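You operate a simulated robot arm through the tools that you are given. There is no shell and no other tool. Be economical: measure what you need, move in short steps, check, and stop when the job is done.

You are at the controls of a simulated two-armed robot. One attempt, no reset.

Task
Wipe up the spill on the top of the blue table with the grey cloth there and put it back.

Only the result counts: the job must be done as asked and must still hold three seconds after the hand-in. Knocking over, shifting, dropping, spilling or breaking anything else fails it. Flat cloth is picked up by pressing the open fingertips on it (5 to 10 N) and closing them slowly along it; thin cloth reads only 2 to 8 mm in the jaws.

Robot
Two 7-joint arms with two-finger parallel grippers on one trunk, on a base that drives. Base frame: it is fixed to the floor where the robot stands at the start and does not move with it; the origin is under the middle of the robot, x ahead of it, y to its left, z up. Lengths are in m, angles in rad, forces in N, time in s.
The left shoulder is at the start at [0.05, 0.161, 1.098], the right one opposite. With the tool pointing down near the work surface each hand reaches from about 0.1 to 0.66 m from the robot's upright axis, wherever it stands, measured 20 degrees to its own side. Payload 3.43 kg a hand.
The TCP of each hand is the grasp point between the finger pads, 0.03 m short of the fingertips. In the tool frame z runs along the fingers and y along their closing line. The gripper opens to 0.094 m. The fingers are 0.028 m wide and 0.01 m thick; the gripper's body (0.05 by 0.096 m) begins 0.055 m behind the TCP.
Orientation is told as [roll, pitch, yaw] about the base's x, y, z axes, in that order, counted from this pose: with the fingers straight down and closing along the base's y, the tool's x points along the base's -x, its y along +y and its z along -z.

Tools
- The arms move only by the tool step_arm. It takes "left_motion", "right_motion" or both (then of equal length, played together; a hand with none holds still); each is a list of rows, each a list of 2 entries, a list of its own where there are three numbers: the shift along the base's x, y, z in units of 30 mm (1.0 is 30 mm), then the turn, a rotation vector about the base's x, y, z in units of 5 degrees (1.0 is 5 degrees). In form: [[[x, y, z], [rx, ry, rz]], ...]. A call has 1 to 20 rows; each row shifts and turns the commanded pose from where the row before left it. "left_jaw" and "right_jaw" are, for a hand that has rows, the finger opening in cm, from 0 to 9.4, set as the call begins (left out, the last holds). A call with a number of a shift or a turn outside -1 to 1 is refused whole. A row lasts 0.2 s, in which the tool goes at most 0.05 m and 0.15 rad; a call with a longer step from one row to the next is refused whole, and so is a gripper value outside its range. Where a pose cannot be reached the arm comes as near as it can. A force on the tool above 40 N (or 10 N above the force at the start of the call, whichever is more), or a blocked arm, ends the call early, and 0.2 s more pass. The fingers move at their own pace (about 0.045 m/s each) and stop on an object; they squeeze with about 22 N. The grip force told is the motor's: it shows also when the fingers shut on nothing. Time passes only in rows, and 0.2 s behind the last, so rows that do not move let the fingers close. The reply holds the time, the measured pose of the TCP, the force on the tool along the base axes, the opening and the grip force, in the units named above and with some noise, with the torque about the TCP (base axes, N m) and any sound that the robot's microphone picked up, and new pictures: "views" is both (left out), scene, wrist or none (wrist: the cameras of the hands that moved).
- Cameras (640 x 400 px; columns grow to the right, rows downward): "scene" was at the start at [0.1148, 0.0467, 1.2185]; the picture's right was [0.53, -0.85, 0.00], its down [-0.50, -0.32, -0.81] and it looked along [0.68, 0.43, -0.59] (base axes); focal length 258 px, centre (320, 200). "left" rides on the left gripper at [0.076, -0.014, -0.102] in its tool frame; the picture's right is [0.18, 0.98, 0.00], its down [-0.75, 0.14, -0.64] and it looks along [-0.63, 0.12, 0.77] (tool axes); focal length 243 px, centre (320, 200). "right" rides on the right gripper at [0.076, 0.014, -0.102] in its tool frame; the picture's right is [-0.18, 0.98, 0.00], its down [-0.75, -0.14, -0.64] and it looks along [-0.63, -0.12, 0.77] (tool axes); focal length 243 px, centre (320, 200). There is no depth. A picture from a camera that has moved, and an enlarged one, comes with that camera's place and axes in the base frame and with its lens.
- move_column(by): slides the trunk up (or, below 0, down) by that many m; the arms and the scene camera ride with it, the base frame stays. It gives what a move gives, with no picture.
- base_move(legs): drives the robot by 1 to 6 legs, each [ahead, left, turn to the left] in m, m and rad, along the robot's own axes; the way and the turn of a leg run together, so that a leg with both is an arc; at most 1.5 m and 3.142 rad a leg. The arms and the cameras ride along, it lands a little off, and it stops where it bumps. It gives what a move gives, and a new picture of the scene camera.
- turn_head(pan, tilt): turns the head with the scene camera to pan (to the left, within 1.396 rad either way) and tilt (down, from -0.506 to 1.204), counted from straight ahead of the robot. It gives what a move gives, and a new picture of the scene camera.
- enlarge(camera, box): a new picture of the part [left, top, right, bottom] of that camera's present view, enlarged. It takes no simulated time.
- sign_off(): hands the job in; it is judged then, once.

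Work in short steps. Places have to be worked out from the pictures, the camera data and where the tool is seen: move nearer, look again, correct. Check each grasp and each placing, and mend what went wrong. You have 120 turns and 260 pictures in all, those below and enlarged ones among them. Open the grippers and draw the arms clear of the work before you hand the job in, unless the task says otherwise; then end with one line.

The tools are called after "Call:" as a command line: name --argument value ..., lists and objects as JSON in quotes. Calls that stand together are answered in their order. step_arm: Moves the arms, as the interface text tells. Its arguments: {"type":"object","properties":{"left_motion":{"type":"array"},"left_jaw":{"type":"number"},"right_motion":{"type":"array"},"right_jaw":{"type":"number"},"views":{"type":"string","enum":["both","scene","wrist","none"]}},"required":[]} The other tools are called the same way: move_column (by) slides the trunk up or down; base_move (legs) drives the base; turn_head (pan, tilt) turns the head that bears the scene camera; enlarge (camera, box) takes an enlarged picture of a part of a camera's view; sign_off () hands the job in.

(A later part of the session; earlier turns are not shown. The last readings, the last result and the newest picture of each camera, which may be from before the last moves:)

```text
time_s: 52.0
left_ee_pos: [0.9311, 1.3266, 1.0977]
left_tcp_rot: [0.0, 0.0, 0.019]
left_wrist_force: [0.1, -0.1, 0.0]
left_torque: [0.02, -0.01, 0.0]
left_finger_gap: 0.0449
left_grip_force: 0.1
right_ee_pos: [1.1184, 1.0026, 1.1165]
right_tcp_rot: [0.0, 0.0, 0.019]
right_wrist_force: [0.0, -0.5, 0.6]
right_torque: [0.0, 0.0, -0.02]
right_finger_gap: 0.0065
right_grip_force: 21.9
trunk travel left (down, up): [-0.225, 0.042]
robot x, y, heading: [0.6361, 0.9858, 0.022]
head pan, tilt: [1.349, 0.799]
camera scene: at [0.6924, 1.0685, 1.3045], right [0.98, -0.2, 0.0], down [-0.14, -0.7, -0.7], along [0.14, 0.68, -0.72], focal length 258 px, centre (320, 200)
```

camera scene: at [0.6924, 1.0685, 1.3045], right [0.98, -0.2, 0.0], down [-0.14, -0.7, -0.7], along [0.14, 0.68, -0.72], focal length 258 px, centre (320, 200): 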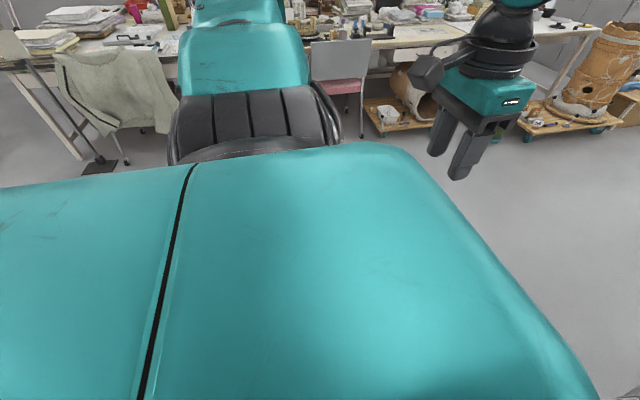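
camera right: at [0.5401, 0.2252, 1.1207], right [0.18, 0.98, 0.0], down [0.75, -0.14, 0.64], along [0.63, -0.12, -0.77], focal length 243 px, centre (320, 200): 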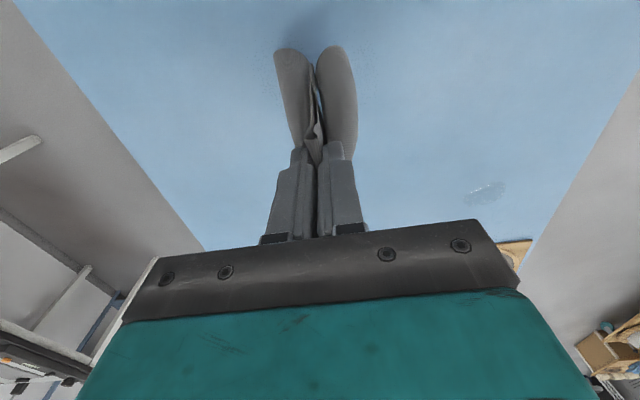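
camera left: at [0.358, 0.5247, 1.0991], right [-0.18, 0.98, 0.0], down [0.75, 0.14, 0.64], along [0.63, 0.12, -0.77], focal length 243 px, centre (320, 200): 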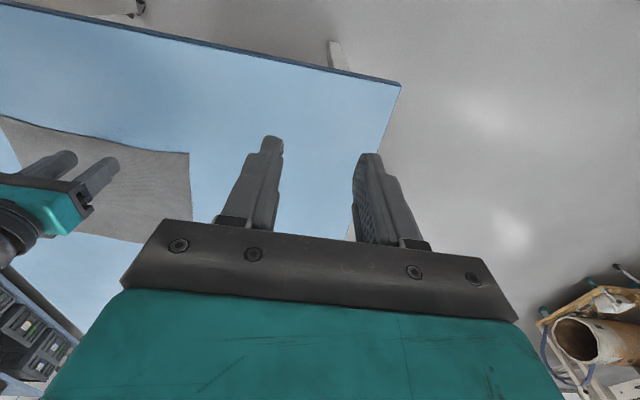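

There is clear floor on the left, and the tray sits on the floor under the table with its edge at y≈0.55. I shift left, turn to face the table, and strafe to line up with the spill.

Call:
base_move --legs '[[0, 0.3, 0], [0, 0, -1.59], [0, 0.33, 0]]'

Call:
turn_head --pan -0.1 --tilt 0.85

```text
time_s: 62.1
left_ee_pos: [1.2904, 0.9819, 1.0979]
left_tcp_rot: [0.001, 0.0, -1.576]
left_wrist_force: [-0.5, 0.2, 0.1]
left_torque: [-0.01, 0.01, 0.03]
left_finger_gap: 0.0449
left_grip_force: 0.1
right_ee_pos: [0.9615, 0.8026, 1.1177]
right_tcp_rot: [0.0, 0.002, -1.576]
right_wrist_force: [0.4, -0.2, -0.5]
right_torque: [0.01, 0.02, 0.05]
right_finger_gap: 0.002
right_grip_force: 22.1
trunk travel left (down, up): [-0.225, 0.042]
robot x, y, heading: [0.9623, 1.2842, -1.575]
head pan, tilt: [1.349, 0.799]
camera scene: at [1.0394, 1.2288, 1.3045], right [-0.23, -0.97, 0.0], down [-0.7, 0.16, -0.7], along [0.68, -0.16, -0.72], focal length 258 px, centre (320, 200)
```

scene: 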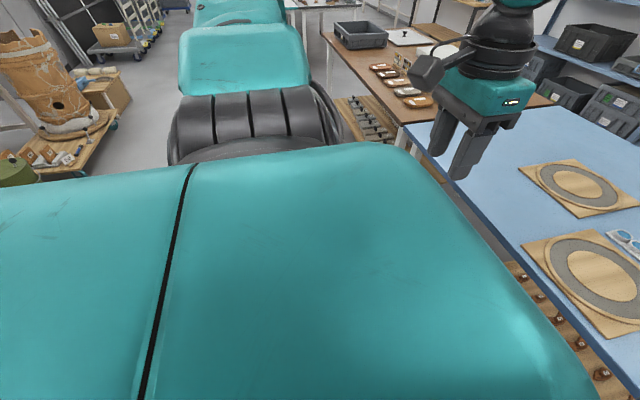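

```text
time_s: 63.7
left_ee_pos: [1.2893, 0.9817, 1.0962]
left_tcp_rot: [-0.001, 0.001, -1.576]
left_wrist_force: [0.4, -0.1, 0.9]
left_torque: [0.02, 0.0, -0.01]
left_finger_gap: 0.045
left_grip_force: 0.1
right_ee_pos: [0.9622, 0.8033, 1.117]
right_tcp_rot: [-0.001, 0.001, -1.576]
right_wrist_force: [0.6, -0.2, 0.6]
right_torque: [-0.03, -0.02, 0.01]
right_finger_gap: 0.0021
right_grip_force: 21.9
trunk travel left (down, up): [-0.225, 0.042]
robot x, y, heading: [0.9569, 1.2854, -1.572]
head pan, tilt: [-0.099, 0.85]
camera scene: at [0.9525, 1.1692, 1.3005], right [-0.99, 0.11, 0.0], down [0.08, 0.75, -0.66], along [-0.07, -0.66, -0.75], focal length 258 px, centre (320, 200)
```

scene: 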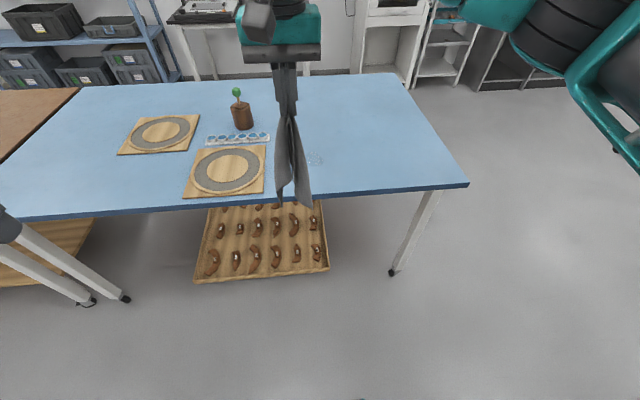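

The gap has dropped to 2 mm, so part of the fold may have slipped. I inspect the grasp closely.

Call:
enlarge --camera "scene" --box '[220, 40, 380, 220]'

Call:
enlarge --camera "right" --box '[180, 20, 460, 260]'

```text
2.22 times, centred on (300, 130) of scene
camera zoom: at [0.9525, 1.1692, 1.3005], right [-0.99, 0.11, 0.0], down [0.08, 0.75, -0.66], along [-0.07, -0.66, -0.75], focal length 574 px, centre (364, 356)
```

zoom: 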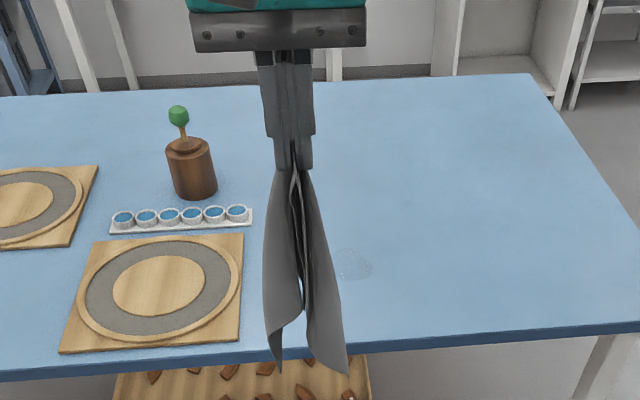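

```text
1.67 times, centred on (320, 140) of right
camera zoom: at [0.9769, 0.8786, 1.2204], right [0.98, -0.19, 0.0], down [-0.15, -0.75, 0.64], along [-0.12, -0.63, -0.77], focal length 404 px, centre (320, 300)
```

zoom: 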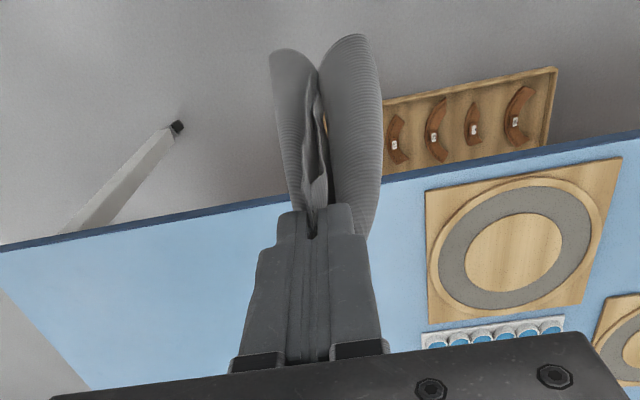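

The cloth is still held, though by less of the fold. The spill now comes out at about (0.903, 0.49). I drive forward toward the table edge, then take the hand across to the far side of the spill so the cloth can be laid down by drawing it back.

Call:
base_move --legs '[[0.31, 0, 0]]'

Call:
step_arm --right_motion '[[[-0.3, -0.4, 0], [0, 0, 0]], [[-0.3, -0.4, 0], [0, 0, 0]], [[-0.3, -0.4, 0], [0, 0, 0]], [[-0.3, -0.4, 0], [0, 0, 0]], [[-0.3, -0.4, 0], [0, 0, 0]], [[-0.3, -0.4, 0], [0, 0, 0]], [[-0.2, -0.4, 0], [0, 0, 0]], [[0, -0.4, 0], [0, 0, 0]], [[0, -0.4, 0], [0, 0, 0]], [[0, -0.4, 0], [0, 0, 0]], [[0, -0.4, 0], [0, 0, 0]], [[0, -0.4, 0], [0, 0, 0]], [[0, 0, 0], [0, 0, 0]]]' --views "both"

```text
time_s: 65.8
left_ee_pos: [1.2868, 0.6729, 1.0965]
left_tcp_rot: [0.0, 0.001, -1.578]
left_wrist_force: [-0.7, -0.2, -0.1]
left_torque: [0.03, -0.02, 0.0]
left_finger_gap: 0.045
left_grip_force: 0.1
right_ee_pos: [0.9594, 0.4924, 1.1166]
right_tcp_rot: [0.001, 0.0, -1.579]
right_wrist_force: [-0.2, 0.3, -0.1]
right_torque: [-0.05, -0.05, 0.05]
right_finger_gap: 0.002
right_grip_force: 22.2
trunk travel left (down, up): [-0.225, 0.042]
robot x, y, heading: [0.955, 0.9808, -1.577]
head pan, tilt: [-0.099, 0.85]
camera scene: at [0.9501, 0.8596, 1.3004], right [-0.99, 0.11, 0.0], down [0.08, 0.75, -0.66], along [-0.07, -0.66, -0.75], focal length 258 px, centre (320, 200)
```

scene: 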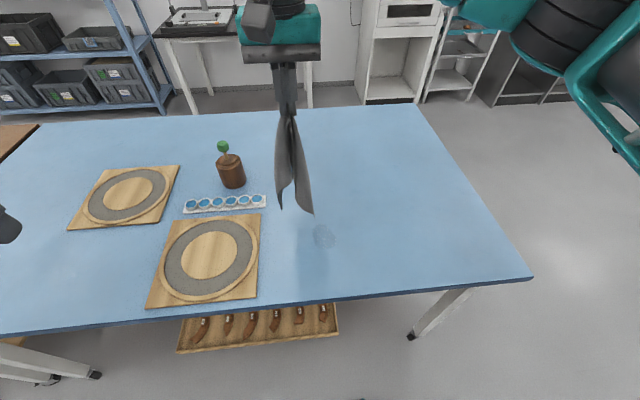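

```text
time_s: 68.6
left_ee_pos: [1.2866, 0.6729, 1.0982]
left_tcp_rot: [0.0, 0.0, -1.58]
left_wrist_force: [0.6, 0.4, 0.5]
left_torque: [-0.02, 0.02, 0.0]
left_finger_gap: 0.0451
left_grip_force: 0.0
right_ee_pos: [0.8971, 0.3654, 1.1178]
right_tcp_rot: [0.0, 0.0, -1.575]
right_wrist_force: [-0.8, -0.9, 0.3]
right_torque: [-0.01, 0.01, -0.01]
right_finger_gap: 0.0021
right_grip_force: 22.3
right hand out of reach, approached as far as the arm can: row 12
trunk travel left (down, up): [-0.225, 0.042]
robot x, y, heading: [0.9587, 0.9795, -1.579]
head pan, tilt: [-0.099, 0.85]
camera scene: at [0.9502, 0.8602, 1.3005], right [-0.99, 0.11, 0.0], down [0.08, 0.75, -0.66], along [-0.07, -0.66, -0.75], focal length 258 px, centre (320, 200)
camera right: at [0.9131, 0.4408, 1.2205], right [0.98, -0.19, 0.0], down [-0.15, -0.75, 0.64], along [-0.12, -0.63, -0.77], focal length 243 px, centre (320, 200)
```

scene: 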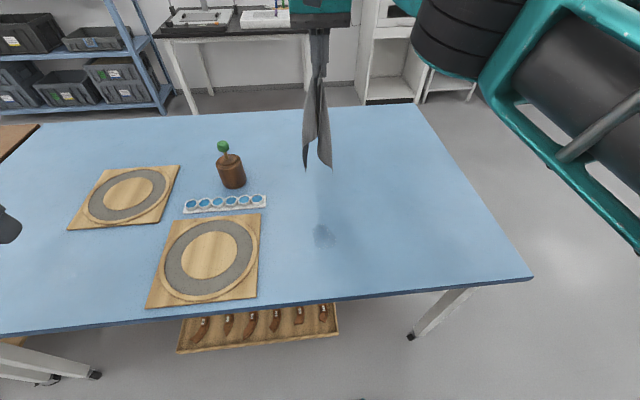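
right: 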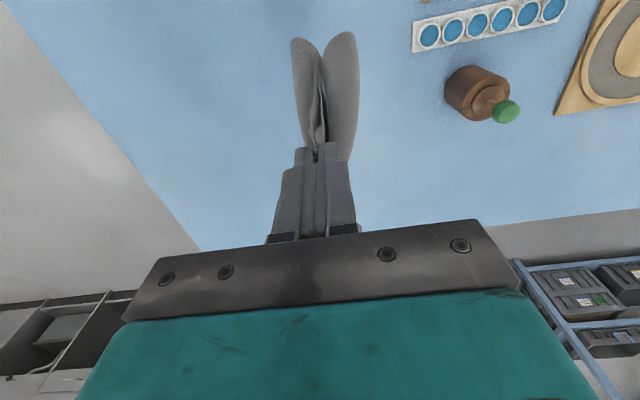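

The spill is confirmed at (0.903, 0.492). I lower the trunk back down, then lower the hand while drawing it toward the spill so the cloth trails on the far side.

Call:
move_column --by -0.1

Call:
step_arm --right_motion '[[[0, -0.3, -0.6], [0, 0, 0]], [[0, -0.3, -0.6], [0, 0, 0]], [[0, -0.2, -0.6], [0, 0, 0]], [[0, 0.3, -0.6], [0, 0, 0]], [[0, 0.6, -0.6], [0, 0, 0]], [[0, 0.6, -0.6], [0, 0, 0]], [[0, 0.6, -0.6], [0, 0, 0]], [[0, 0.6, -0.6], [0, 0, 0]], [[0, 0.6, -0.6], [0, 0, 0]], [[0, 0.6, -0.6], [0, 0, 0]], [[0, 0.6, -0.6], [0, 0, 0]], [[0, 0.4, -0.4], [0, 0, 0]], [[0, 0, 0], [0, 0, 0]]]' --views "both"

```text
time_s: 69.9
left_ee_pos: [1.2872, 0.6727, 0.9972]
left_tcp_rot: [0.002, -0.005, -1.578]
left_wrist_force: [-0.6, 0.1, 0.0]
left_torque: [0.0, -0.01, 0.02]
left_finger_gap: 0.045
left_grip_force: 0.1
right_ee_pos: [0.8967, 0.3651, 1.0177]
right_tcp_rot: [0.0, 0.001, -1.577]
right_wrist_force: [0.8, 0.2, 0.6]
right_torque: [-0.02, 0.0, 0.02]
right_finger_gap: 0.0019
right_grip_force: 22.2
trunk travel left (down, up): [-0.125, 0.142]
robot x, y, heading: [0.9577, 0.9786, -1.577]
head pan, tilt: [-0.099, 0.85]
```

```text
time_s: 72.7
left_ee_pos: [1.2865, 0.6731, 0.9986]
left_tcp_rot: [0.002, 0.0, -1.577]
left_wrist_force: [-0.2, -0.1, 0.7]
left_torque: [-0.02, -0.04, -0.01]
left_finger_gap: 0.045
left_grip_force: 0.1
right_ee_pos: [0.891, 0.3551, 0.9643]
right_tcp_rot: [-0.001, 0.001, -1.578]
right_wrist_force: [-0.2, 0.2, 0.6]
right_torque: [-0.03, 0.04, 0.0]
right_finger_gap: 0.0021
right_grip_force: 22.0
right hand out of reach, approached as far as the arm can: row 1, 3, 4, 5, 6, 7, 8, 9, 10, 11, 12
trunk travel left (down, up): [-0.125, 0.142]
robot x, y, heading: [0.9596, 0.9791, -1.573]
head pan, tilt: [-0.099, 0.85]
camera scene: at [0.9501, 0.8602, 1.2005], right [-0.99, 0.11, 0.0], down [0.08, 0.75, -0.66], along [-0.07, -0.66, -0.75], focal length 258 px, centre (320, 200)
camera right: at [0.9072, 0.4309, 1.0666], right [0.98, -0.19, 0.0], down [-0.15, -0.75, 0.64], along [-0.12, -0.63, -0.77], focal length 243 px, centre (320, 200)
```

scene: 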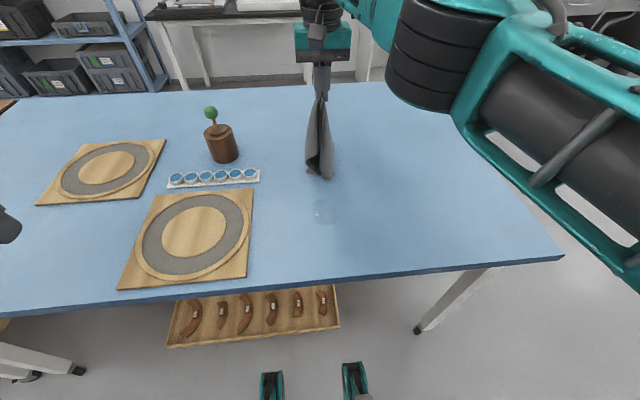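
right: 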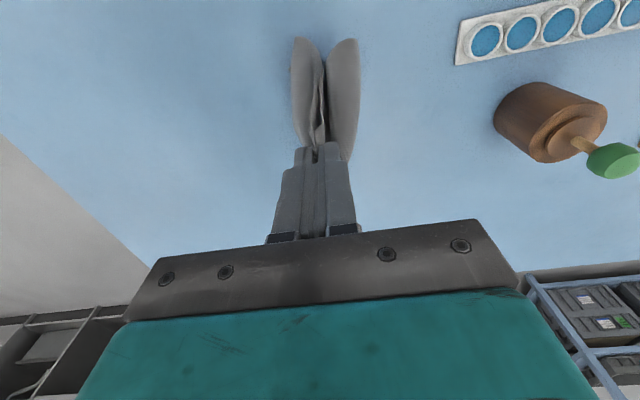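

The arm is caught at a joint limit at full stretch. I draw the hand back toward the robot first, then lower.

Call:
step_arm --right_motion '[[[0, 0.6, 0.2], [0, 0, 0]], [[0, 0.8, 0], [0, 0, 0]], [[0, 0.8, 0], [0, 0, 0]], [[0, 0.8, -0.3], [0, 0, 0]], [[0, 0.6, -0.5], [0, 0, 0]], [[0, 0, 0], [0, 0, 0]]]' --views "none"

```text
time_s: 74.1
left_ee_pos: [1.2876, 0.6732, 0.9977]
left_tcp_rot: [0.0, 0.001, -1.578]
left_wrist_force: [0.0, -0.1, 0.9]
left_torque: [0.02, -0.01, 0.01]
left_finger_gap: 0.045
left_grip_force: 0.1
right_ee_pos: [0.8918, 0.3539, 0.9639]
right_tcp_rot: [-0.001, -0.002, -1.577]
right_wrist_force: [-0.7, 0.8, 0.0]
right_torque: [0.0, 0.0, 0.03]
right_finger_gap: 0.0023
right_grip_force: 22.2
right hand out of reach, approached as far as the arm can: row 1, 2, 3, 4, 5
trunk travel left (down, up): [-0.125, 0.142]
robot x, y, heading: [0.9605, 0.9764, -1.579]
head pan, tilt: [-0.099, 0.85]
```

It reports stuck even when retreating. I try moving up and to its own side (−x).

Call:
step_arm --right_motion '[[[0, 0, 0.8], [0, 0, 0]], [[-0.5, 0, 0.8], [0, 0, 0]], [[-0.8, 0, 0], [0, 0, 0]], [[0, 0, 0], [0, 0, 0]]]' --views "none"

```text
time_s: 75.1
left_ee_pos: [1.2871, 0.6716, 0.9979]
left_tcp_rot: [0.001, 0.0, -1.578]
left_wrist_force: [-0.4, -0.8, 0.1]
left_torque: [0.01, 0.02, 0.0]
left_finger_gap: 0.045
left_grip_force: 0.0
right_ee_pos: [0.8422, 0.3505, 1.0127]
right_tcp_rot: [0.0, 0.0, -1.576]
right_wrist_force: [1.1, 0.6, 0.3]
right_torque: [0.01, 0.01, 0.06]
right_finger_gap: 0.0022
right_grip_force: 22.1
right hand out of reach, approached as far as the arm can: row 1, 3
trunk travel left (down, up): [-0.125, 0.142]
robot x, y, heading: [0.958, 0.9787, -1.581]
head pan, tilt: [-0.099, 0.85]
```

It moves again. Now I retreat toward the robot at this height.

Call:
step_arm --right_motion '[[[0, 0.6, 0], [0, 0, 0]], [[0, 0.8, 0], [0, 0, 0]], [[0, 0.8, 0], [0, 0, 0]], [[0, 0.8, 0], [0, 0, 0]], [[0, 0, 0], [0, 0, 0]]]' --views "none"

```text
time_s: 76.3
left_ee_pos: [1.2879, 0.6725, 0.9982]
left_tcp_rot: [-0.001, 0.0, -1.577]
left_wrist_force: [-0.2, -0.3, 0.0]
left_torque: [-0.02, -0.01, 0.01]
left_finger_gap: 0.045
left_grip_force: 0.1
right_ee_pos: [0.8421, 0.3501, 1.0123]
right_tcp_rot: [0.0, 0.003, -1.577]
right_wrist_force: [-0.3, 0.2, 0.0]
right_torque: [-0.02, 0.0, 0.04]
right_finger_gap: 0.0022
right_grip_force: 22.4
right hand out of reach, approached as far as the arm can: row 1, 2, 3, 4
trunk travel left (down, up): [-0.125, 0.142]
robot x, y, heading: [0.958, 0.9736, -1.578]
head pan, tilt: [-0.099, 0.85]
```

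It looks like a straight-elbow singularity. I combine upward, lateral and retreat motion to break it.

Call:
step_arm --right_motion '[[[-0.6, 0, 0.8], [0, 0, 0]], [[-0.6, 0.2, 0.8], [0, 0, 0]], [[-0.3, 0.5, 0.6], [0, 0, 0]], [[0, 0.8, 0.5], [0, 0, 0]], [[0, 0.8, 0], [0, 0, 0]], [[0, 0.8, 0], [0, 0, 0]], [[0, 0, 0], [0, 0, 0]]]' --views "scene"

```text
time_s: 77.9
left_ee_pos: [1.2872, 0.6727, 0.9974]
left_tcp_rot: [-0.001, -0.001, -1.578]
left_wrist_force: [0.4, -0.3, -0.1]
left_torque: [0.0, 0.01, 0.01]
left_finger_gap: 0.045
left_grip_force: 0.1
right_ee_pos: [0.796, 0.4439, 1.0921]
right_tcp_rot: [0.0, 0.0, -1.577]
right_wrist_force: [-0.7, 0.0, -1.0]
right_torque: [-0.02, 0.01, 0.02]
right_finger_gap: 0.0023
right_grip_force: 22.1
trunk travel left (down, up): [-0.125, 0.142]
robot x, y, heading: [0.9573, 0.9768, -1.577]
head pan, tilt: [-0.099, 0.85]
camera scene: at [0.9501, 0.8602, 1.2005], right [-0.99, 0.11, 0.0], down [0.08, 0.75, -0.66], along [-0.07, -0.66, -0.75], focal length 258 px, centre (320, 200)
```

scene: 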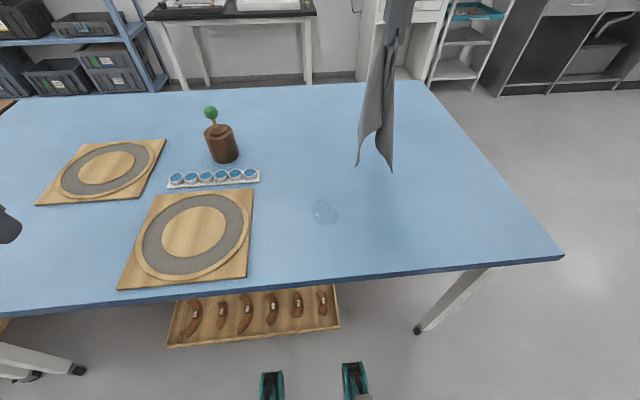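

Free again; the arm works best about 17–20° to its own side. I shift the base 0.11 m so the hand lines up with the spill.

Call:
base_move --legs '[[0, 0.11, 0]]'

Call:
step_arm --right_motion '[[[0, -0.5, -0.7], [0, 0, 0]], [[0, -0.5, -0.7], [0, 0, 0]], [[0, -0.3, -0.7], [0, 0, 0]], [[0, 0, 0], [0, 0, 0]]]' --views "scene"

```text
time_s: 79.6
left_ee_pos: [1.3971, 0.6722, 0.9975]
left_tcp_rot: [0.001, 0.001, -1.579]
left_wrist_force: [-0.8, 0.1, -0.7]
left_torque: [-0.02, 0.0, -0.01]
left_finger_gap: 0.0451
left_grip_force: 0.1
right_ee_pos: [0.907, 0.4418, 1.0926]
right_tcp_rot: [0.0, -0.001, -1.578]
right_wrist_force: [0.4, -0.4, -0.6]
right_torque: [-0.01, 0.04, -0.01]
right_finger_gap: 0.002
right_grip_force: 21.8
trunk travel left (down, up): [-0.125, 0.142]
robot x, y, heading: [1.0698, 0.9731, -1.58]
head pan, tilt: [-0.099, 0.85]
camera scene: at [1.0604, 0.8594, 1.2005], right [-0.99, 0.11, 0.0], down [0.08, 0.75, -0.66], along [-0.07, -0.66, -0.75], focal length 258 px, centre (320, 200)
```

scene: 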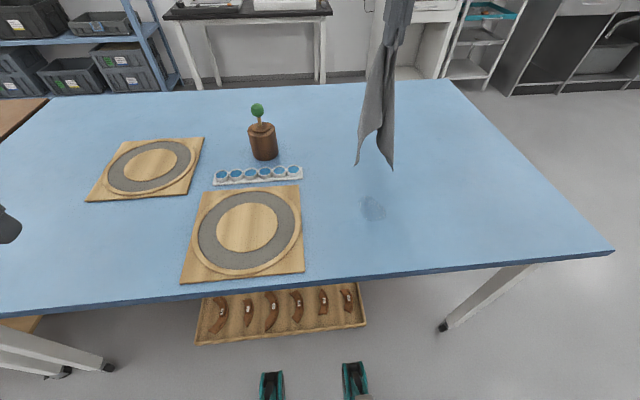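

```text
time_s: 80.6
left_ee_pos: [1.3971, 0.6719, 0.9972]
left_tcp_rot: [0.001, -0.001, -1.576]
left_wrist_force: [0.4, -0.7, -0.6]
left_torque: [0.0, -0.02, 0.03]
left_finger_gap: 0.0451
left_grip_force: 0.1
right_ee_pos: [0.9057, 0.4035, 1.0285]
right_tcp_rot: [0.001, -0.001, -1.575]
right_wrist_force: [0.8, 0.3, 0.5]
right_torque: [0.01, -0.02, 0.04]
right_finger_gap: 0.0021
right_grip_force: 22.2
trunk travel left (down, up): [-0.125, 0.142]
robot x, y, heading: [1.0707, 0.9747, -1.579]
head pan, tilt: [-0.099, 0.85]
camera scene: at [1.0602, 0.8594, 1.2005], right [-0.99, 0.11, 0.0], down [0.08, 0.75, -0.66], along [-0.07, -0.66, -0.75], focal length 258 px, centre (320, 200)
```

scene: 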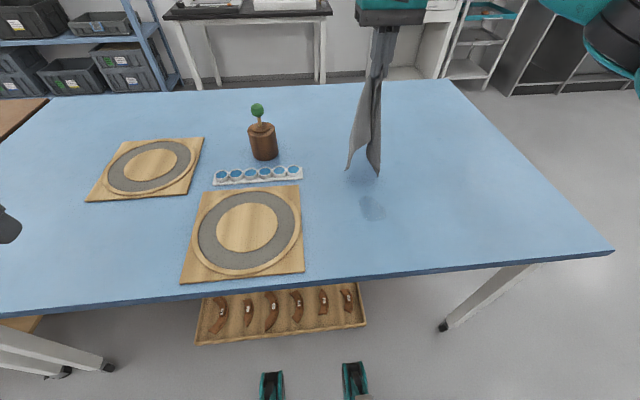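

Spill at (0.904, 0.496). I lower the hand while drawing it back, laying the cloth across the spill.

Call:
step_arm --right_motion '[[[0, 0, -0.6], [0, 0, 0]], [[0, 0.2, -0.6], [0, 0, 0]], [[0, 0.5, -0.6], [0, 0, 0]], [[0, 0.5, -0.6], [0, 0, 0]], [[0, 0.5, -0.6], [0, 0, 0]], [[0, 0.5, -0.6], [0, 0, 0]], [[0, 0.5, -0.6], [0, 0, 0]], [[0, 0.5, -0.6], [0, 0, 0]], [[0, 0.5, -0.6], [0, 0, 0]], [[0, 0.5, -0.6], [0, 0, 0]], [[0, 0.5, -0.6], [0, 0, 0]], [[0, 0.4, -0.6], [0, 0, 0]], [[0, 0, 0], [0, 0, 0]]]' --views "both"

```text
time_s: 83.4
left_ee_pos: [1.397, 0.6724, 0.9984]
left_tcp_rot: [0.0, -0.001, -1.579]
left_wrist_force: [-0.1, -1.0, 0.1]
left_torque: [0.0, 0.02, -0.03]
left_finger_gap: 0.045
left_grip_force: 0.1
right_ee_pos: [0.9064, 0.5567, 0.8138]
right_tcp_rot: [-0.001, 0.0, -1.578]
right_wrist_force: [0.6, -0.3, 0.7]
right_torque: [0.01, -0.01, 0.05]
right_finger_gap: 0.0021
right_grip_force: 21.9
trunk travel left (down, up): [-0.125, 0.142]
robot x, y, heading: [1.0746, 0.9756, -1.579]
head pan, tilt: [-0.099, 0.85]
camera scene: at [1.0602, 0.8594, 1.2005], right [-0.99, 0.11, 0.0], down [0.08, 0.75, -0.66], along [-0.07, -0.66, -0.75], focal length 258 px, centre (320, 200)
camera right: at [0.9213, 0.6326, 0.9156], right [0.98, -0.19, 0.0], down [-0.15, -0.75, 0.64], along [-0.12, -0.63, -0.77], focal length 243 px, centre (320, 200)
```

scene: 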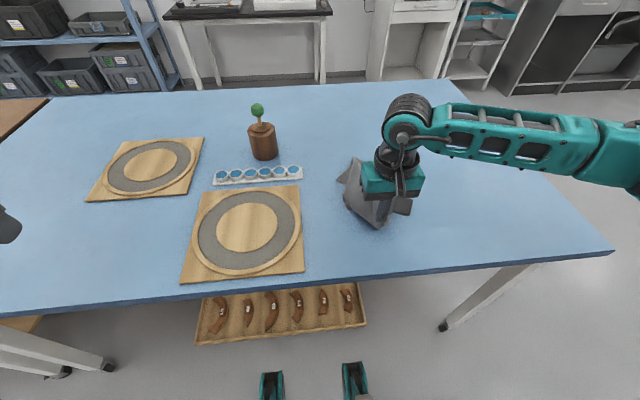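
right: 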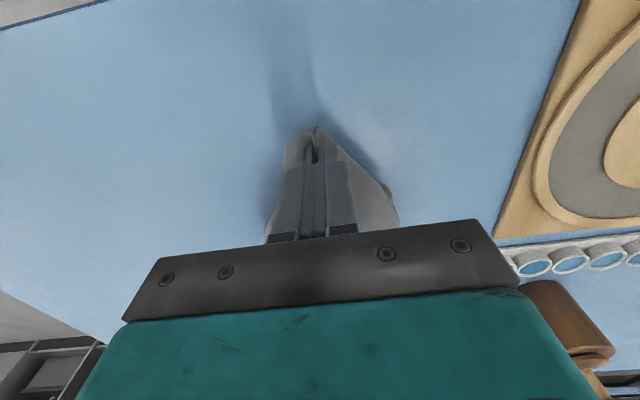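

The cloth trails under the hand over the spill. I lower it gently to contact.

Call:
step_arm --right_motion '[[[0, -0.3, -0.5], [0, 0, 0]], [[0, 0, -0.4], [0, 0, 0]], [[0, 0, -0.3], [0, 0, 0]], [[0, 0, -0.15], [0, 0, 0]], [[0, 0, 0], [0, 0, 0]]]' --views "none"

```text
time_s: 84.6
left_ee_pos: [1.3971, 0.6721, 0.9972]
left_tcp_rot: [0.001, -0.001, -1.578]
left_wrist_force: [-0.4, 0.6, 0.0]
left_torque: [0.0, 0.02, 0.02]
left_finger_gap: 0.0449
left_grip_force: 0.1
right_ee_pos: [0.9054, 0.5486, 0.7727]
right_tcp_rot: [0.001, 0.0, -1.578]
right_wrist_force: [-0.6, 0.0, 1.3]
right_torque: [-0.04, -0.02, -0.01]
right_finger_gap: 0.002
right_grip_force: 22.5
trunk travel left (down, up): [-0.125, 0.142]
robot x, y, heading: [1.0666, 0.9764, -1.581]
head pan, tilt: [-0.099, 0.85]
```

Just touching. I press 2 mm more and make a stroke across the spill toward −y, then back.

Call:
step_arm --right_motion '[[[0, 0, -0.07], [0, 0, 0]], [[0, -0.4, 0], [0, 0, 0]], [[0, -0.4, 0], [0, 0, 0]], [[0, -0.4, 0], [0, 0, 0]], [[0, -0.4, 0], [0, 0, 0]], [[0, -0.4, 0], [0, 0, 0]], [[0, -0.4, 0], [0, 0, 0]], [[0, -0.4, 0], [0, 0, 0]], [[0, -0.4, 0], [0, 0, 0]], [[0, 0, 0], [0, 0, 0]]]' --views "both"

```text
time_s: 86.8
left_ee_pos: [1.3976, 0.6715, 0.9968]
left_tcp_rot: [-0.003, -0.001, -1.577]
left_wrist_force: [0.2, -0.1, 0.3]
left_torque: [-0.03, 0.0, 0.02]
left_finger_gap: 0.0448
left_grip_force: 0.1
right_ee_pos: [0.9055, 0.4515, 0.7729]
right_tcp_rot: [0.001, -0.001, -1.578]
right_wrist_force: [-0.9, 3.0, 8.0]
right_torque: [0.09, 0.01, 0.0]
right_finger_gap: 0.0021
right_grip_force: 22.3
trunk travel left (down, up): [-0.125, 0.142]
robot x, y, heading: [1.0675, 0.9774, -1.58]
head pan, tilt: [-0.099, 0.85]
camera scene: at [1.0604, 0.8601, 1.2006], right [-0.99, 0.11, 0.0], down [0.08, 0.75, -0.66], along [-0.07, -0.66, -0.75], focal length 258 px, centre (320, 200)
camera right: at [0.9213, 0.5283, 0.8747], right [0.98, -0.19, 0.0], down [-0.15, -0.75, 0.64], along [-0.12, -0.63, -0.77], focal length 243 px, centre (320, 200)
```

scene: 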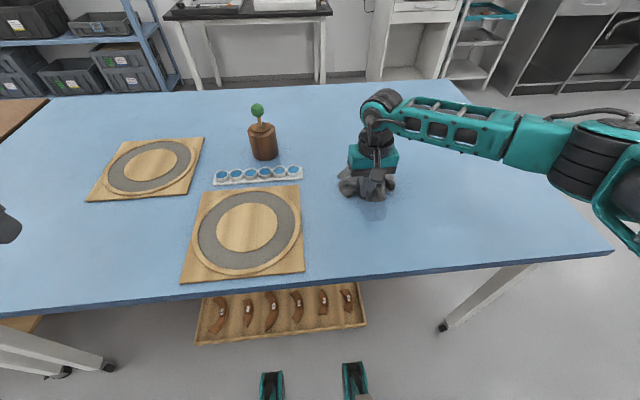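
right: 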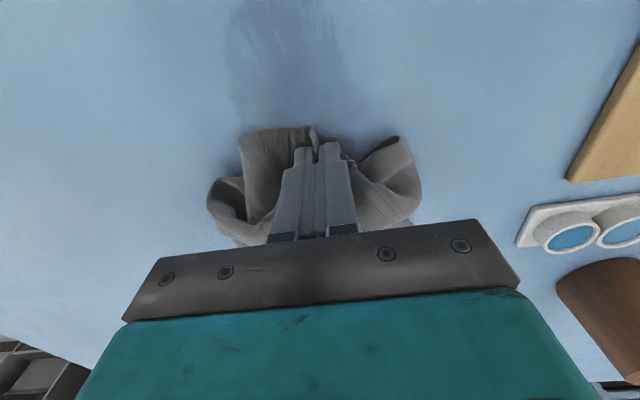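

Good contact at 8 N. I stroke back toward +y with a small x offset, and then forward again on the other side.

Call:
step_arm --right_motion '[[[-0.4, 0.2, 0], [0, 0, 0]], [[-0.3, 0.4, 0], [0, 0, 0]], [[0, 0.5, 0], [0, 0, 0]], [[0, 0.5, 0], [0, 0, 0]], [[0, 0.5, 0], [0, 0, 0]], [[0, 0.5, 0], [0, 0, 0]], [[0, 0.5, 0], [0, 0, 0]], [[0.5, 0.4, 0], [0, 0, 0]], [[0.5, 0, 0], [0, 0, 0]], [[0.4, -0.3, 0], [0, 0, 0]], [[0, -0.5, 0], [0, 0, 0]], [[0, -0.5, 0], [0, 0, 0]], [[0, -0.5, 0], [0, 0, 0]], [[0, -0.5, 0], [0, 0, 0]], [[0, -0.5, 0], [0, 0, 0]], [[0, -0.4, 0], [0, 0, 0]], [[0, 0, 0], [0, 0, 0]]]' --views "both"

```text
time_s: 90.4
left_ee_pos: [1.3969, 0.6737, 0.9983]
left_tcp_rot: [0.0, -0.002, -1.579]
left_wrist_force: [0.1, 0.6, -0.1]
left_torque: [-0.03, -0.02, -0.02]
left_finger_gap: 0.045
left_grip_force: 0.0
right_ee_pos: [0.9278, 0.4612, 0.772]
right_tcp_rot: [-0.001, -0.003, -1.576]
right_wrist_force: [1.4, 3.7, 10.8]
right_torque: [0.08, -0.02, -0.01]
right_finger_gap: 0.0019
right_grip_force: 22.2
trunk travel left (down, up): [-0.125, 0.142]
robot x, y, heading: [1.068, 0.9793, -1.578]
head pan, tilt: [-0.099, 0.85]
camera scene: at [1.0604, 0.8605, 1.2007], right [-0.99, 0.11, 0.0], down [0.08, 0.75, -0.66], along [-0.07, -0.66, -0.75], focal length 258 px, centre (320, 200)
camera right: at [0.943, 0.5376, 0.8744], right [0.98, -0.19, 0.0], down [-0.15, -0.75, 0.64], along [-0.12, -0.63, -0.77], focal length 243 px, centre (320, 200)
```

scene: 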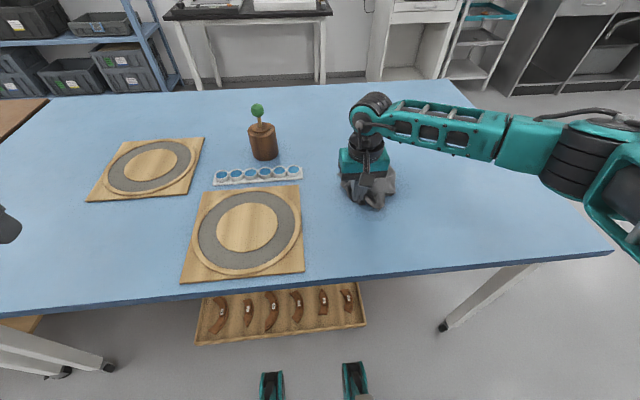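
right: 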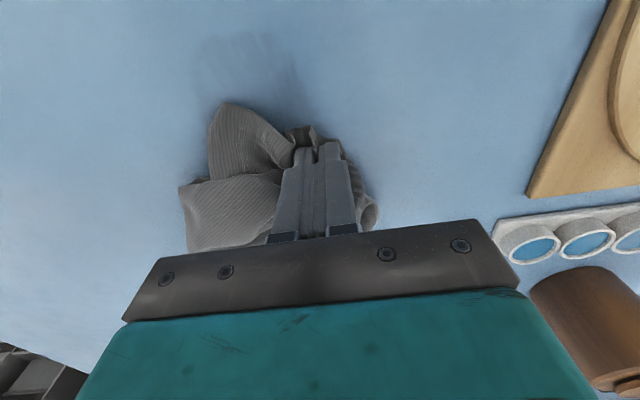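

I add denser zigzag strokes across the middle of the spill before inspecting.

Call:
step_arm --right_motion '[[[-0.4, 0.2, 0], [0, 0, 0]], [[0, 0.55, 0], [0, 0, 0]], [[0, 0.55, 0], [0, 0, 0]], [[0, 0.55, 0], [0, 0, 0]], [[0, 0.55, 0], [0, 0, 0]], [[0, 0.55, 0], [0, 0, 0]], [[-0.5, 0.2, 0], [0, 0, 0]], [[0, -0.55, 0], [0, 0, 0]], [[0, -0.55, 0], [0, 0, 0]], [[0, -0.55, 0], [0, 0, 0]], [[0, -0.55, 0], [0, 0, 0]], [[0, -0.55, 0], [0, 0, 0]], [[0, -0.55, 0], [0, 0, 0]], [[-0.5, 0, 0], [0, 0, 0]], [[0, 0.55, 0], [0, 0, 0]], [[0, 0.55, 0], [0, 0, 0]], [[0, 0.55, 0], [0, 0, 0]], [[0, 0.55, 0], [0, 0, 0]], [[0, 0.55, 0], [0, 0, 0]], [[0, 0, 0], [0, 0, 0]]]' --views "both"

```text
time_s: 94.6
left_ee_pos: [1.3958, 0.6721, 0.9972]
left_tcp_rot: [-0.001, -0.003, -1.578]
left_wrist_force: [0.3, -0.4, -0.6]
left_torque: [0.05, 0.01, 0.01]
left_finger_gap: 0.0451
left_grip_force: 0.0
right_ee_pos: [0.8854, 0.5388, 0.772]
right_tcp_rot: [0.0, 0.0, -1.579]
right_wrist_force: [0.0, -0.3, 2.4]
right_torque: [-0.05, -0.01, 0.01]
right_finger_gap: 0.002
right_grip_force: 21.8
trunk travel left (down, up): [-0.125, 0.142]
robot x, y, heading: [1.0683, 0.9764, -1.576]
head pan, tilt: [-0.099, 0.85]
camera scene: at [1.0602, 0.8595, 1.2005], right [-0.99, 0.11, 0.0], down [0.08, 0.75, -0.66], along [-0.07, -0.66, -0.75], focal length 258 px, centre (320, 200)
camera right: at [0.9016, 0.6146, 0.8746], right [0.98, -0.19, 0.0], down [-0.15, -0.75, 0.64], along [-0.12, -0.63, -0.77], focal length 243 px, centre (320, 200)
```

scene: 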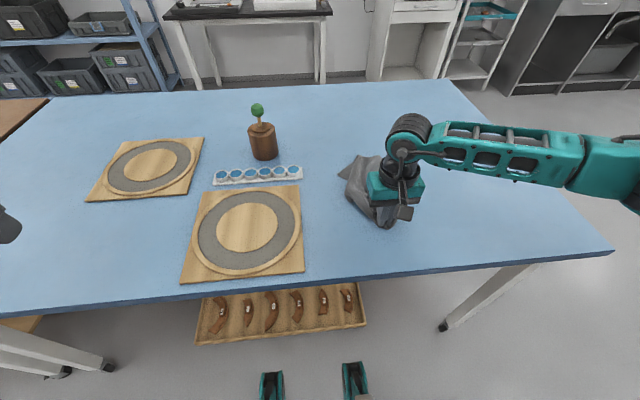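
right: 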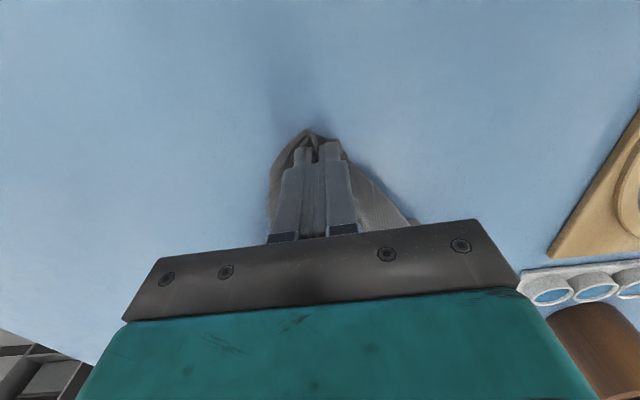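

Now I lift the cloth straight up and look at the table where the spill was.

Call:
step_arm --right_motion '[[[0, 0, 0.6], [0, 0, 0]], [[0, 0, 0.6], [0, 0, 0]], [[0, 0, 0.6], [0, 0, 0]], [[0, 0, 0.6], [0, 0, 0]], [[0, 0, 0.6], [0, 0, 0]], [[0, 0, 0.6], [0, 0, 0]], [[0, 0, 0.6], [0, 0, 0]], [[0, 0, 0.6], [0, 0, 0]], [[0, 0, 0.6], [0, 0, 0]], [[0, 0, 0.6], [0, 0, 0]], [[0, 0, 0.6], [0, 0, 0]], [[0, 0, 0.6], [0, 0, 0]], [[0, 0, 0.6], [0, 0, 0]], [[0, 0, 0.6], [0, 0, 0]], [[0, 0, 0.6], [0, 0, 0]], [[0, 0, 0], [0, 0, 0]]]' --views "both"

```text
time_s: 98.0
left_ee_pos: [1.3968, 0.6711, 0.9972]
left_tcp_rot: [-0.001, 0.0, -1.579]
left_wrist_force: [-1.0, 0.5, 0.0]
left_torque: [0.0, -0.01, 0.02]
left_finger_gap: 0.0451
left_grip_force: 0.0
right_ee_pos: [0.8835, 0.5361, 1.043]
right_tcp_rot: [0.0, -0.001, -1.578]
right_wrist_force: [0.2, 0.5, -0.2]
right_torque: [0.04, -0.02, 0.02]
right_finger_gap: 0.0021
right_grip_force: 21.7
trunk travel left (down, up): [-0.125, 0.142]
robot x, y, heading: [1.0689, 0.9774, -1.58]
head pan, tilt: [-0.099, 0.85]
camera scene: at [1.0601, 0.8593, 1.2005], right [-0.99, 0.11, 0.0], down [0.08, 0.75, -0.66], along [-0.07, -0.66, -0.75], focal length 258 px, centre (320, 200)
camera right: at [0.8992, 0.6131, 1.1449], right [0.98, -0.19, 0.0], down [-0.15, -0.75, 0.64], along [-0.12, -0.63, -0.77], focal length 243 px, centre (320, 200)
```

scene: 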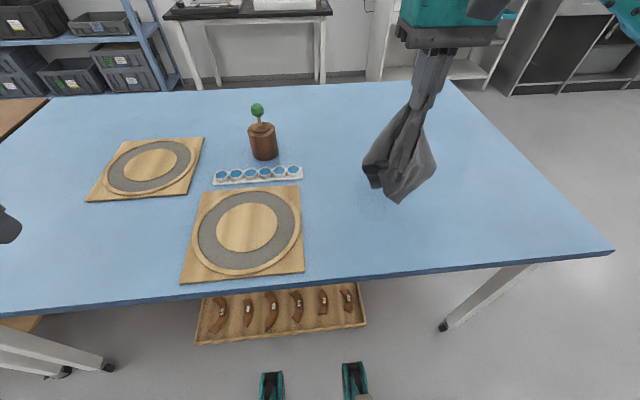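
right: 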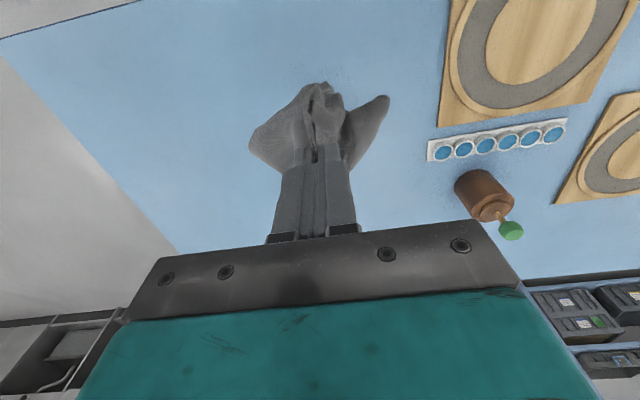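

The scene view at (371, 209) looks clean, but the cloth hangs close to it. I enlarge both views to check.

Call:
enlarge --camera "scene" --box '[300, 140, 460, 260]'

Call:
enlarge --camera "right" --box '[200, 10, 440, 200]'

```text
3.33 times, centred on (380, 200) of scene
camera zoom: at [1.0601, 0.8593, 1.2005], right [-0.99, 0.11, 0.0], down [0.08, 0.75, -0.66], along [-0.07, -0.66, -0.75], focal length 861 px, centre (120, 200)
```

zoom: 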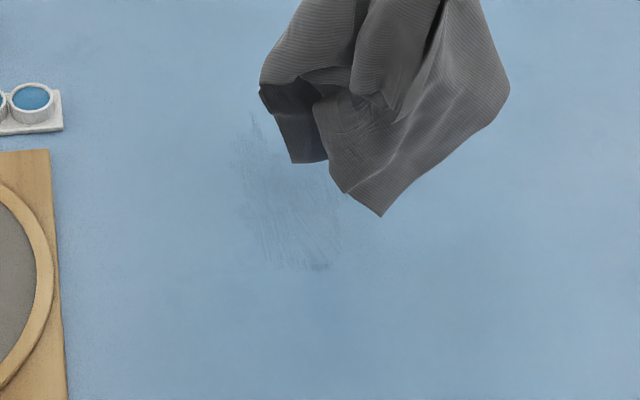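

```text
2.11 times, centred on (320, 105) of right
camera zoom: at [0.8992, 0.6131, 1.1449], right [0.98, -0.19, 0.0], down [-0.15, -0.75, 0.64], along [-0.12, -0.63, -0.77], focal length 511 px, centre (320, 400)
```

zoom: 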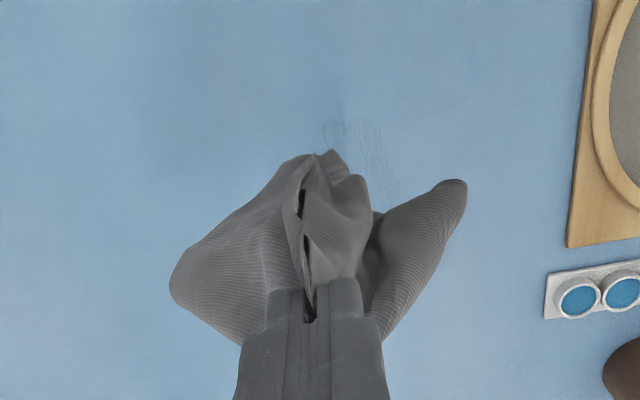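

Faint streaks remain around x 0.88–0.93, y 0.39–0.54. I wipe again with firmer pressure: lower just beyond the near end first.

Call:
step_arm --right_motion '[[[0.4, 0.3, -0.8], [0, 0, 0]], [[0.2, 0.3, -0.8], [0, 0, 0]], [[0.1, 0.2, -0.8], [0, 0, 0]], [[0, 0, -0.8], [0, 0, 0]], [[0, 0, -0.8], [0, 0, 0]], [[0, 0, -0.8], [0, 0, 0]], [[0, 0, -0.8], [0, 0, 0]], [[0, 0, -0.8], [0, 0, 0]], [[0, 0, -0.8], [0, 0, 0]], [[0, 0, -0.8], [0, 0, 0]], [[0, 0, -0.6], [0, 0, 0]], [[0, 0, -0.4], [0, 0, 0]], [[0, 0, -0.1], [0, 0, 0]], [[0, 0, 0], [0, 0, 0]]]' --views "wrist"

```text
time_s: 101.0
left_ee_pos: [1.3966, 0.6742, 0.9991]
left_tcp_rot: [0.0, -0.004, -1.578]
left_wrist_force: [0.4, -0.5, 0.1]
left_torque: [0.02, 0.02, -0.05]
left_finger_gap: 0.0449
left_grip_force: 0.1
right_ee_pos: [0.9072, 0.5619, 0.7723]
right_tcp_rot: [0.002, -0.008, -1.579]
right_wrist_force: [-6.8, 5.2, 37.6]
right_torque: [-0.03, 0.31, -0.05]
right_finger_gap: 0.0021
right_grip_force: 21.8
trunk travel left (down, up): [-0.125, 0.142]
robot x, y, heading: [1.0685, 0.9761, -1.576]
head pan, tilt: [-0.099, 0.85]
camera right: at [0.9224, 0.639, 0.8743], right [0.98, -0.19, 0.0], down [-0.15, -0.75, 0.65], along [-0.12, -0.64, -0.76], focal length 243 px, centre (320, 200)
```

right: 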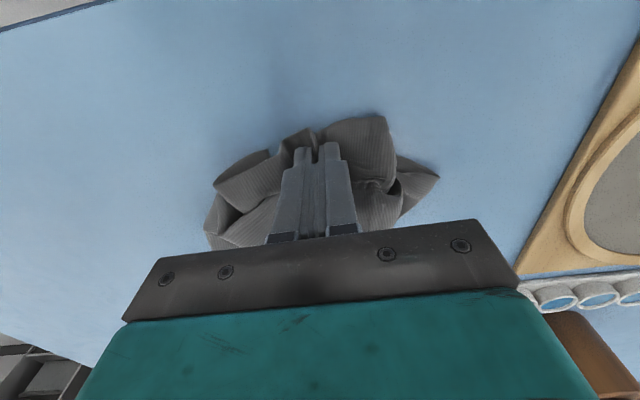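

37 N is more than needed. I start from measured height with a light press and make a long slow stroke to y≈0.38.

Call:
step_arm --right_motion '[[[0, 0, 0.05], [0, 0, 0]], [[0, -0.5, 0], [0, 0, 0]], [[0, -0.5, 0], [0, 0, 0]], [[0, -0.5, 0], [0, 0, 0]], [[0, -0.5, 0], [0, 0, 0]], [[0, -0.5, 0], [0, 0, 0]], [[0, -0.5, 0], [0, 0, 0]], [[0, -0.5, 0], [0, 0, 0]], [[0, -0.5, 0], [0, 0, 0]], [[0, -0.5, 0], [0, 0, 0]], [[0, -0.5, 0], [0, 0, 0]], [[0, -0.5, 0], [0, 0, 0]], [[0, 0, 0], [0, 0, 0]]]' --views "wrist"

```text
time_s: 103.8
left_ee_pos: [1.3972, 0.6735, 0.9967]
left_tcp_rot: [0.001, -0.004, -1.578]
left_wrist_force: [-0.8, 0.3, -0.2]
left_torque: [-0.01, -0.01, 0.03]
left_finger_gap: 0.0448
left_grip_force: 0.1
right_ee_pos: [0.9065, 0.3982, 0.7736]
right_tcp_rot: [0.0, -0.003, -1.576]
right_wrist_force: [0.8, 8.4, 25.2]
right_torque: [0.1, 0.14, -0.03]
right_finger_gap: 0.0022
right_grip_force: 21.7
trunk travel left (down, up): [-0.125, 0.142]
robot x, y, heading: [1.0672, 0.9777, -1.573]
head pan, tilt: [-0.099, 0.85]
camera right: at [0.9216, 0.4745, 0.8749], right [0.98, -0.19, 0.0], down [-0.15, -0.75, 0.64], along [-0.12, -0.63, -0.76], focal length 243 px, centre (320, 200)
```

right: 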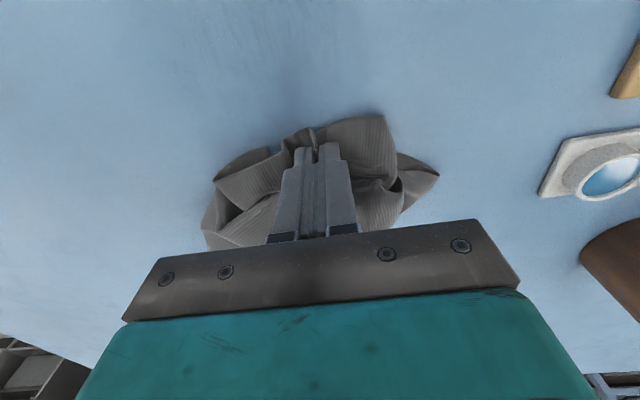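

The cloth pad slides firmly as one. I continue strokes at x≈0.885 and x≈0.925.

Call:
step_arm --right_motion '[[[-0.6, 0, 0], [0, 0, 0]], [[0, 0.7, 0], [0, 0, 0]], [[0, 0.7, 0], [0, 0, 0]], [[0, 0.7, 0], [0, 0, 0]], [[0, 0.7, 0], [0, 0, 0]], [[0, 0.7, 0], [0, 0, 0]], [[0, 0.7, 0], [0, 0, 0]], [[0, 0.7, 0], [0, 0, 0]], [[0, 0.5, 0], [0, 0, 0]], [[0.6, 0, 0], [0, 0, 0]], [[0.6, 0, 0], [0, 0, 0]], [[0, -0.7, 0], [0, 0, 0]], [[0, -0.7, 0], [0, 0, 0]], [[0, -0.7, 0], [0, 0, 0]], [[0, -0.7, 0], [0, 0, 0]], [[0, -0.7, 0], [0, 0, 0]], [[0, -0.7, 0], [0, 0, 0]], [[0, -0.7, 0], [0, 0, 0]], [[0, -0.4, 0], [0, 0, 0]], [[0, 0, 0], [0, 0, 0]]]' --views "both"

```text
time_s: 108.0
left_ee_pos: [1.398, 0.6728, 0.9983]
left_tcp_rot: [0.0, -0.003, -1.577]
left_wrist_force: [-0.3, 0.5, -0.4]
left_torque: [-0.02, 0.0, 0.01]
left_finger_gap: 0.0449
left_grip_force: 0.1
right_ee_pos: [0.9263, 0.4018, 0.7726]
right_tcp_rot: [0.0, -0.004, -1.575]
right_wrist_force: [-0.6, 7.9, 25.5]
right_torque: [0.2, -0.03, -0.02]
right_finger_gap: 0.0021
right_grip_force: 22.3
trunk travel left (down, up): [-0.125, 0.142]
robot x, y, heading: [1.0711, 0.9758, -1.582]
head pan, tilt: [-0.099, 0.85]
camera scene: at [1.0607, 0.8622, 1.2009], right [-0.99, 0.11, 0.0], down [0.08, 0.74, -0.66], along [-0.07, -0.66, -0.75], focal length 258 px, centre (320, 200)
camera right: at [0.9408, 0.4783, 0.8747], right [0.98, -0.19, 0.0], down [-0.15, -0.75, 0.65], along [-0.12, -0.63, -0.76], focal length 243 px, centre (320, 200)
```

scene: 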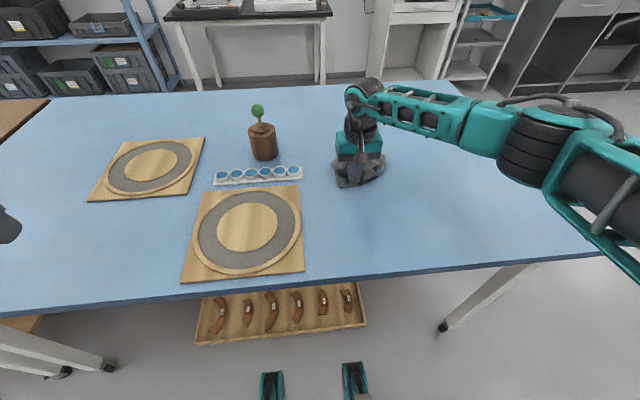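
right: 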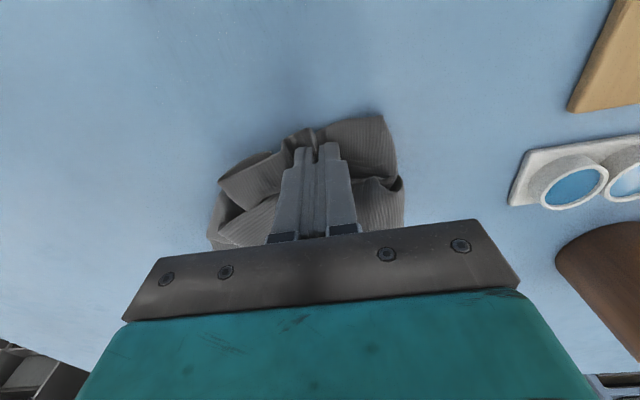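

The table behind the pad looks cleaner. I check it enlarged in the scene view.

Call:
enlarge --camera "scene" --box '[300, 140, 460, 260]'

Call:
enlarge --camera "right" --box '[150, 0, 450, 190]'

```text
3.33 times, centred on (380, 200) of scene
camera zoom: at [1.0607, 0.8622, 1.2009], right [-0.99, 0.11, 0.0], down [0.08, 0.74, -0.66], along [-0.07, -0.66, -0.75], focal length 861 px, centre (120, 200)
```

zoom: 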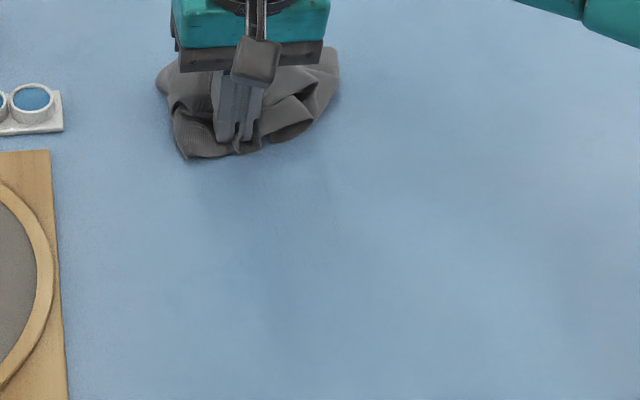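

```text
2.11 times, centred on (300, 95) of right
camera zoom: at [0.9408, 0.4783, 0.8747], right [0.98, -0.19, 0.0], down [-0.15, -0.75, 0.65], along [-0.12, -0.63, -0.76], focal length 511 px, centre (362, 421)
```

zoom: 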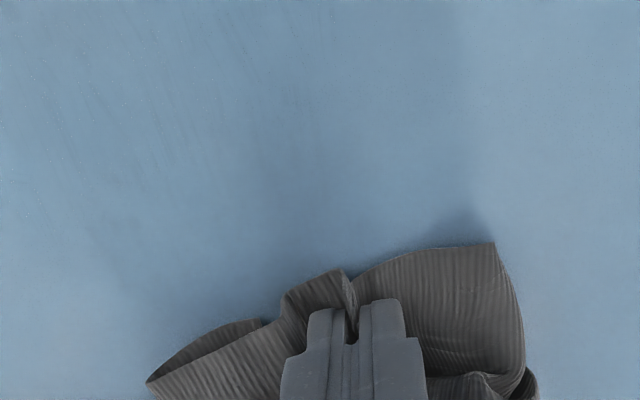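

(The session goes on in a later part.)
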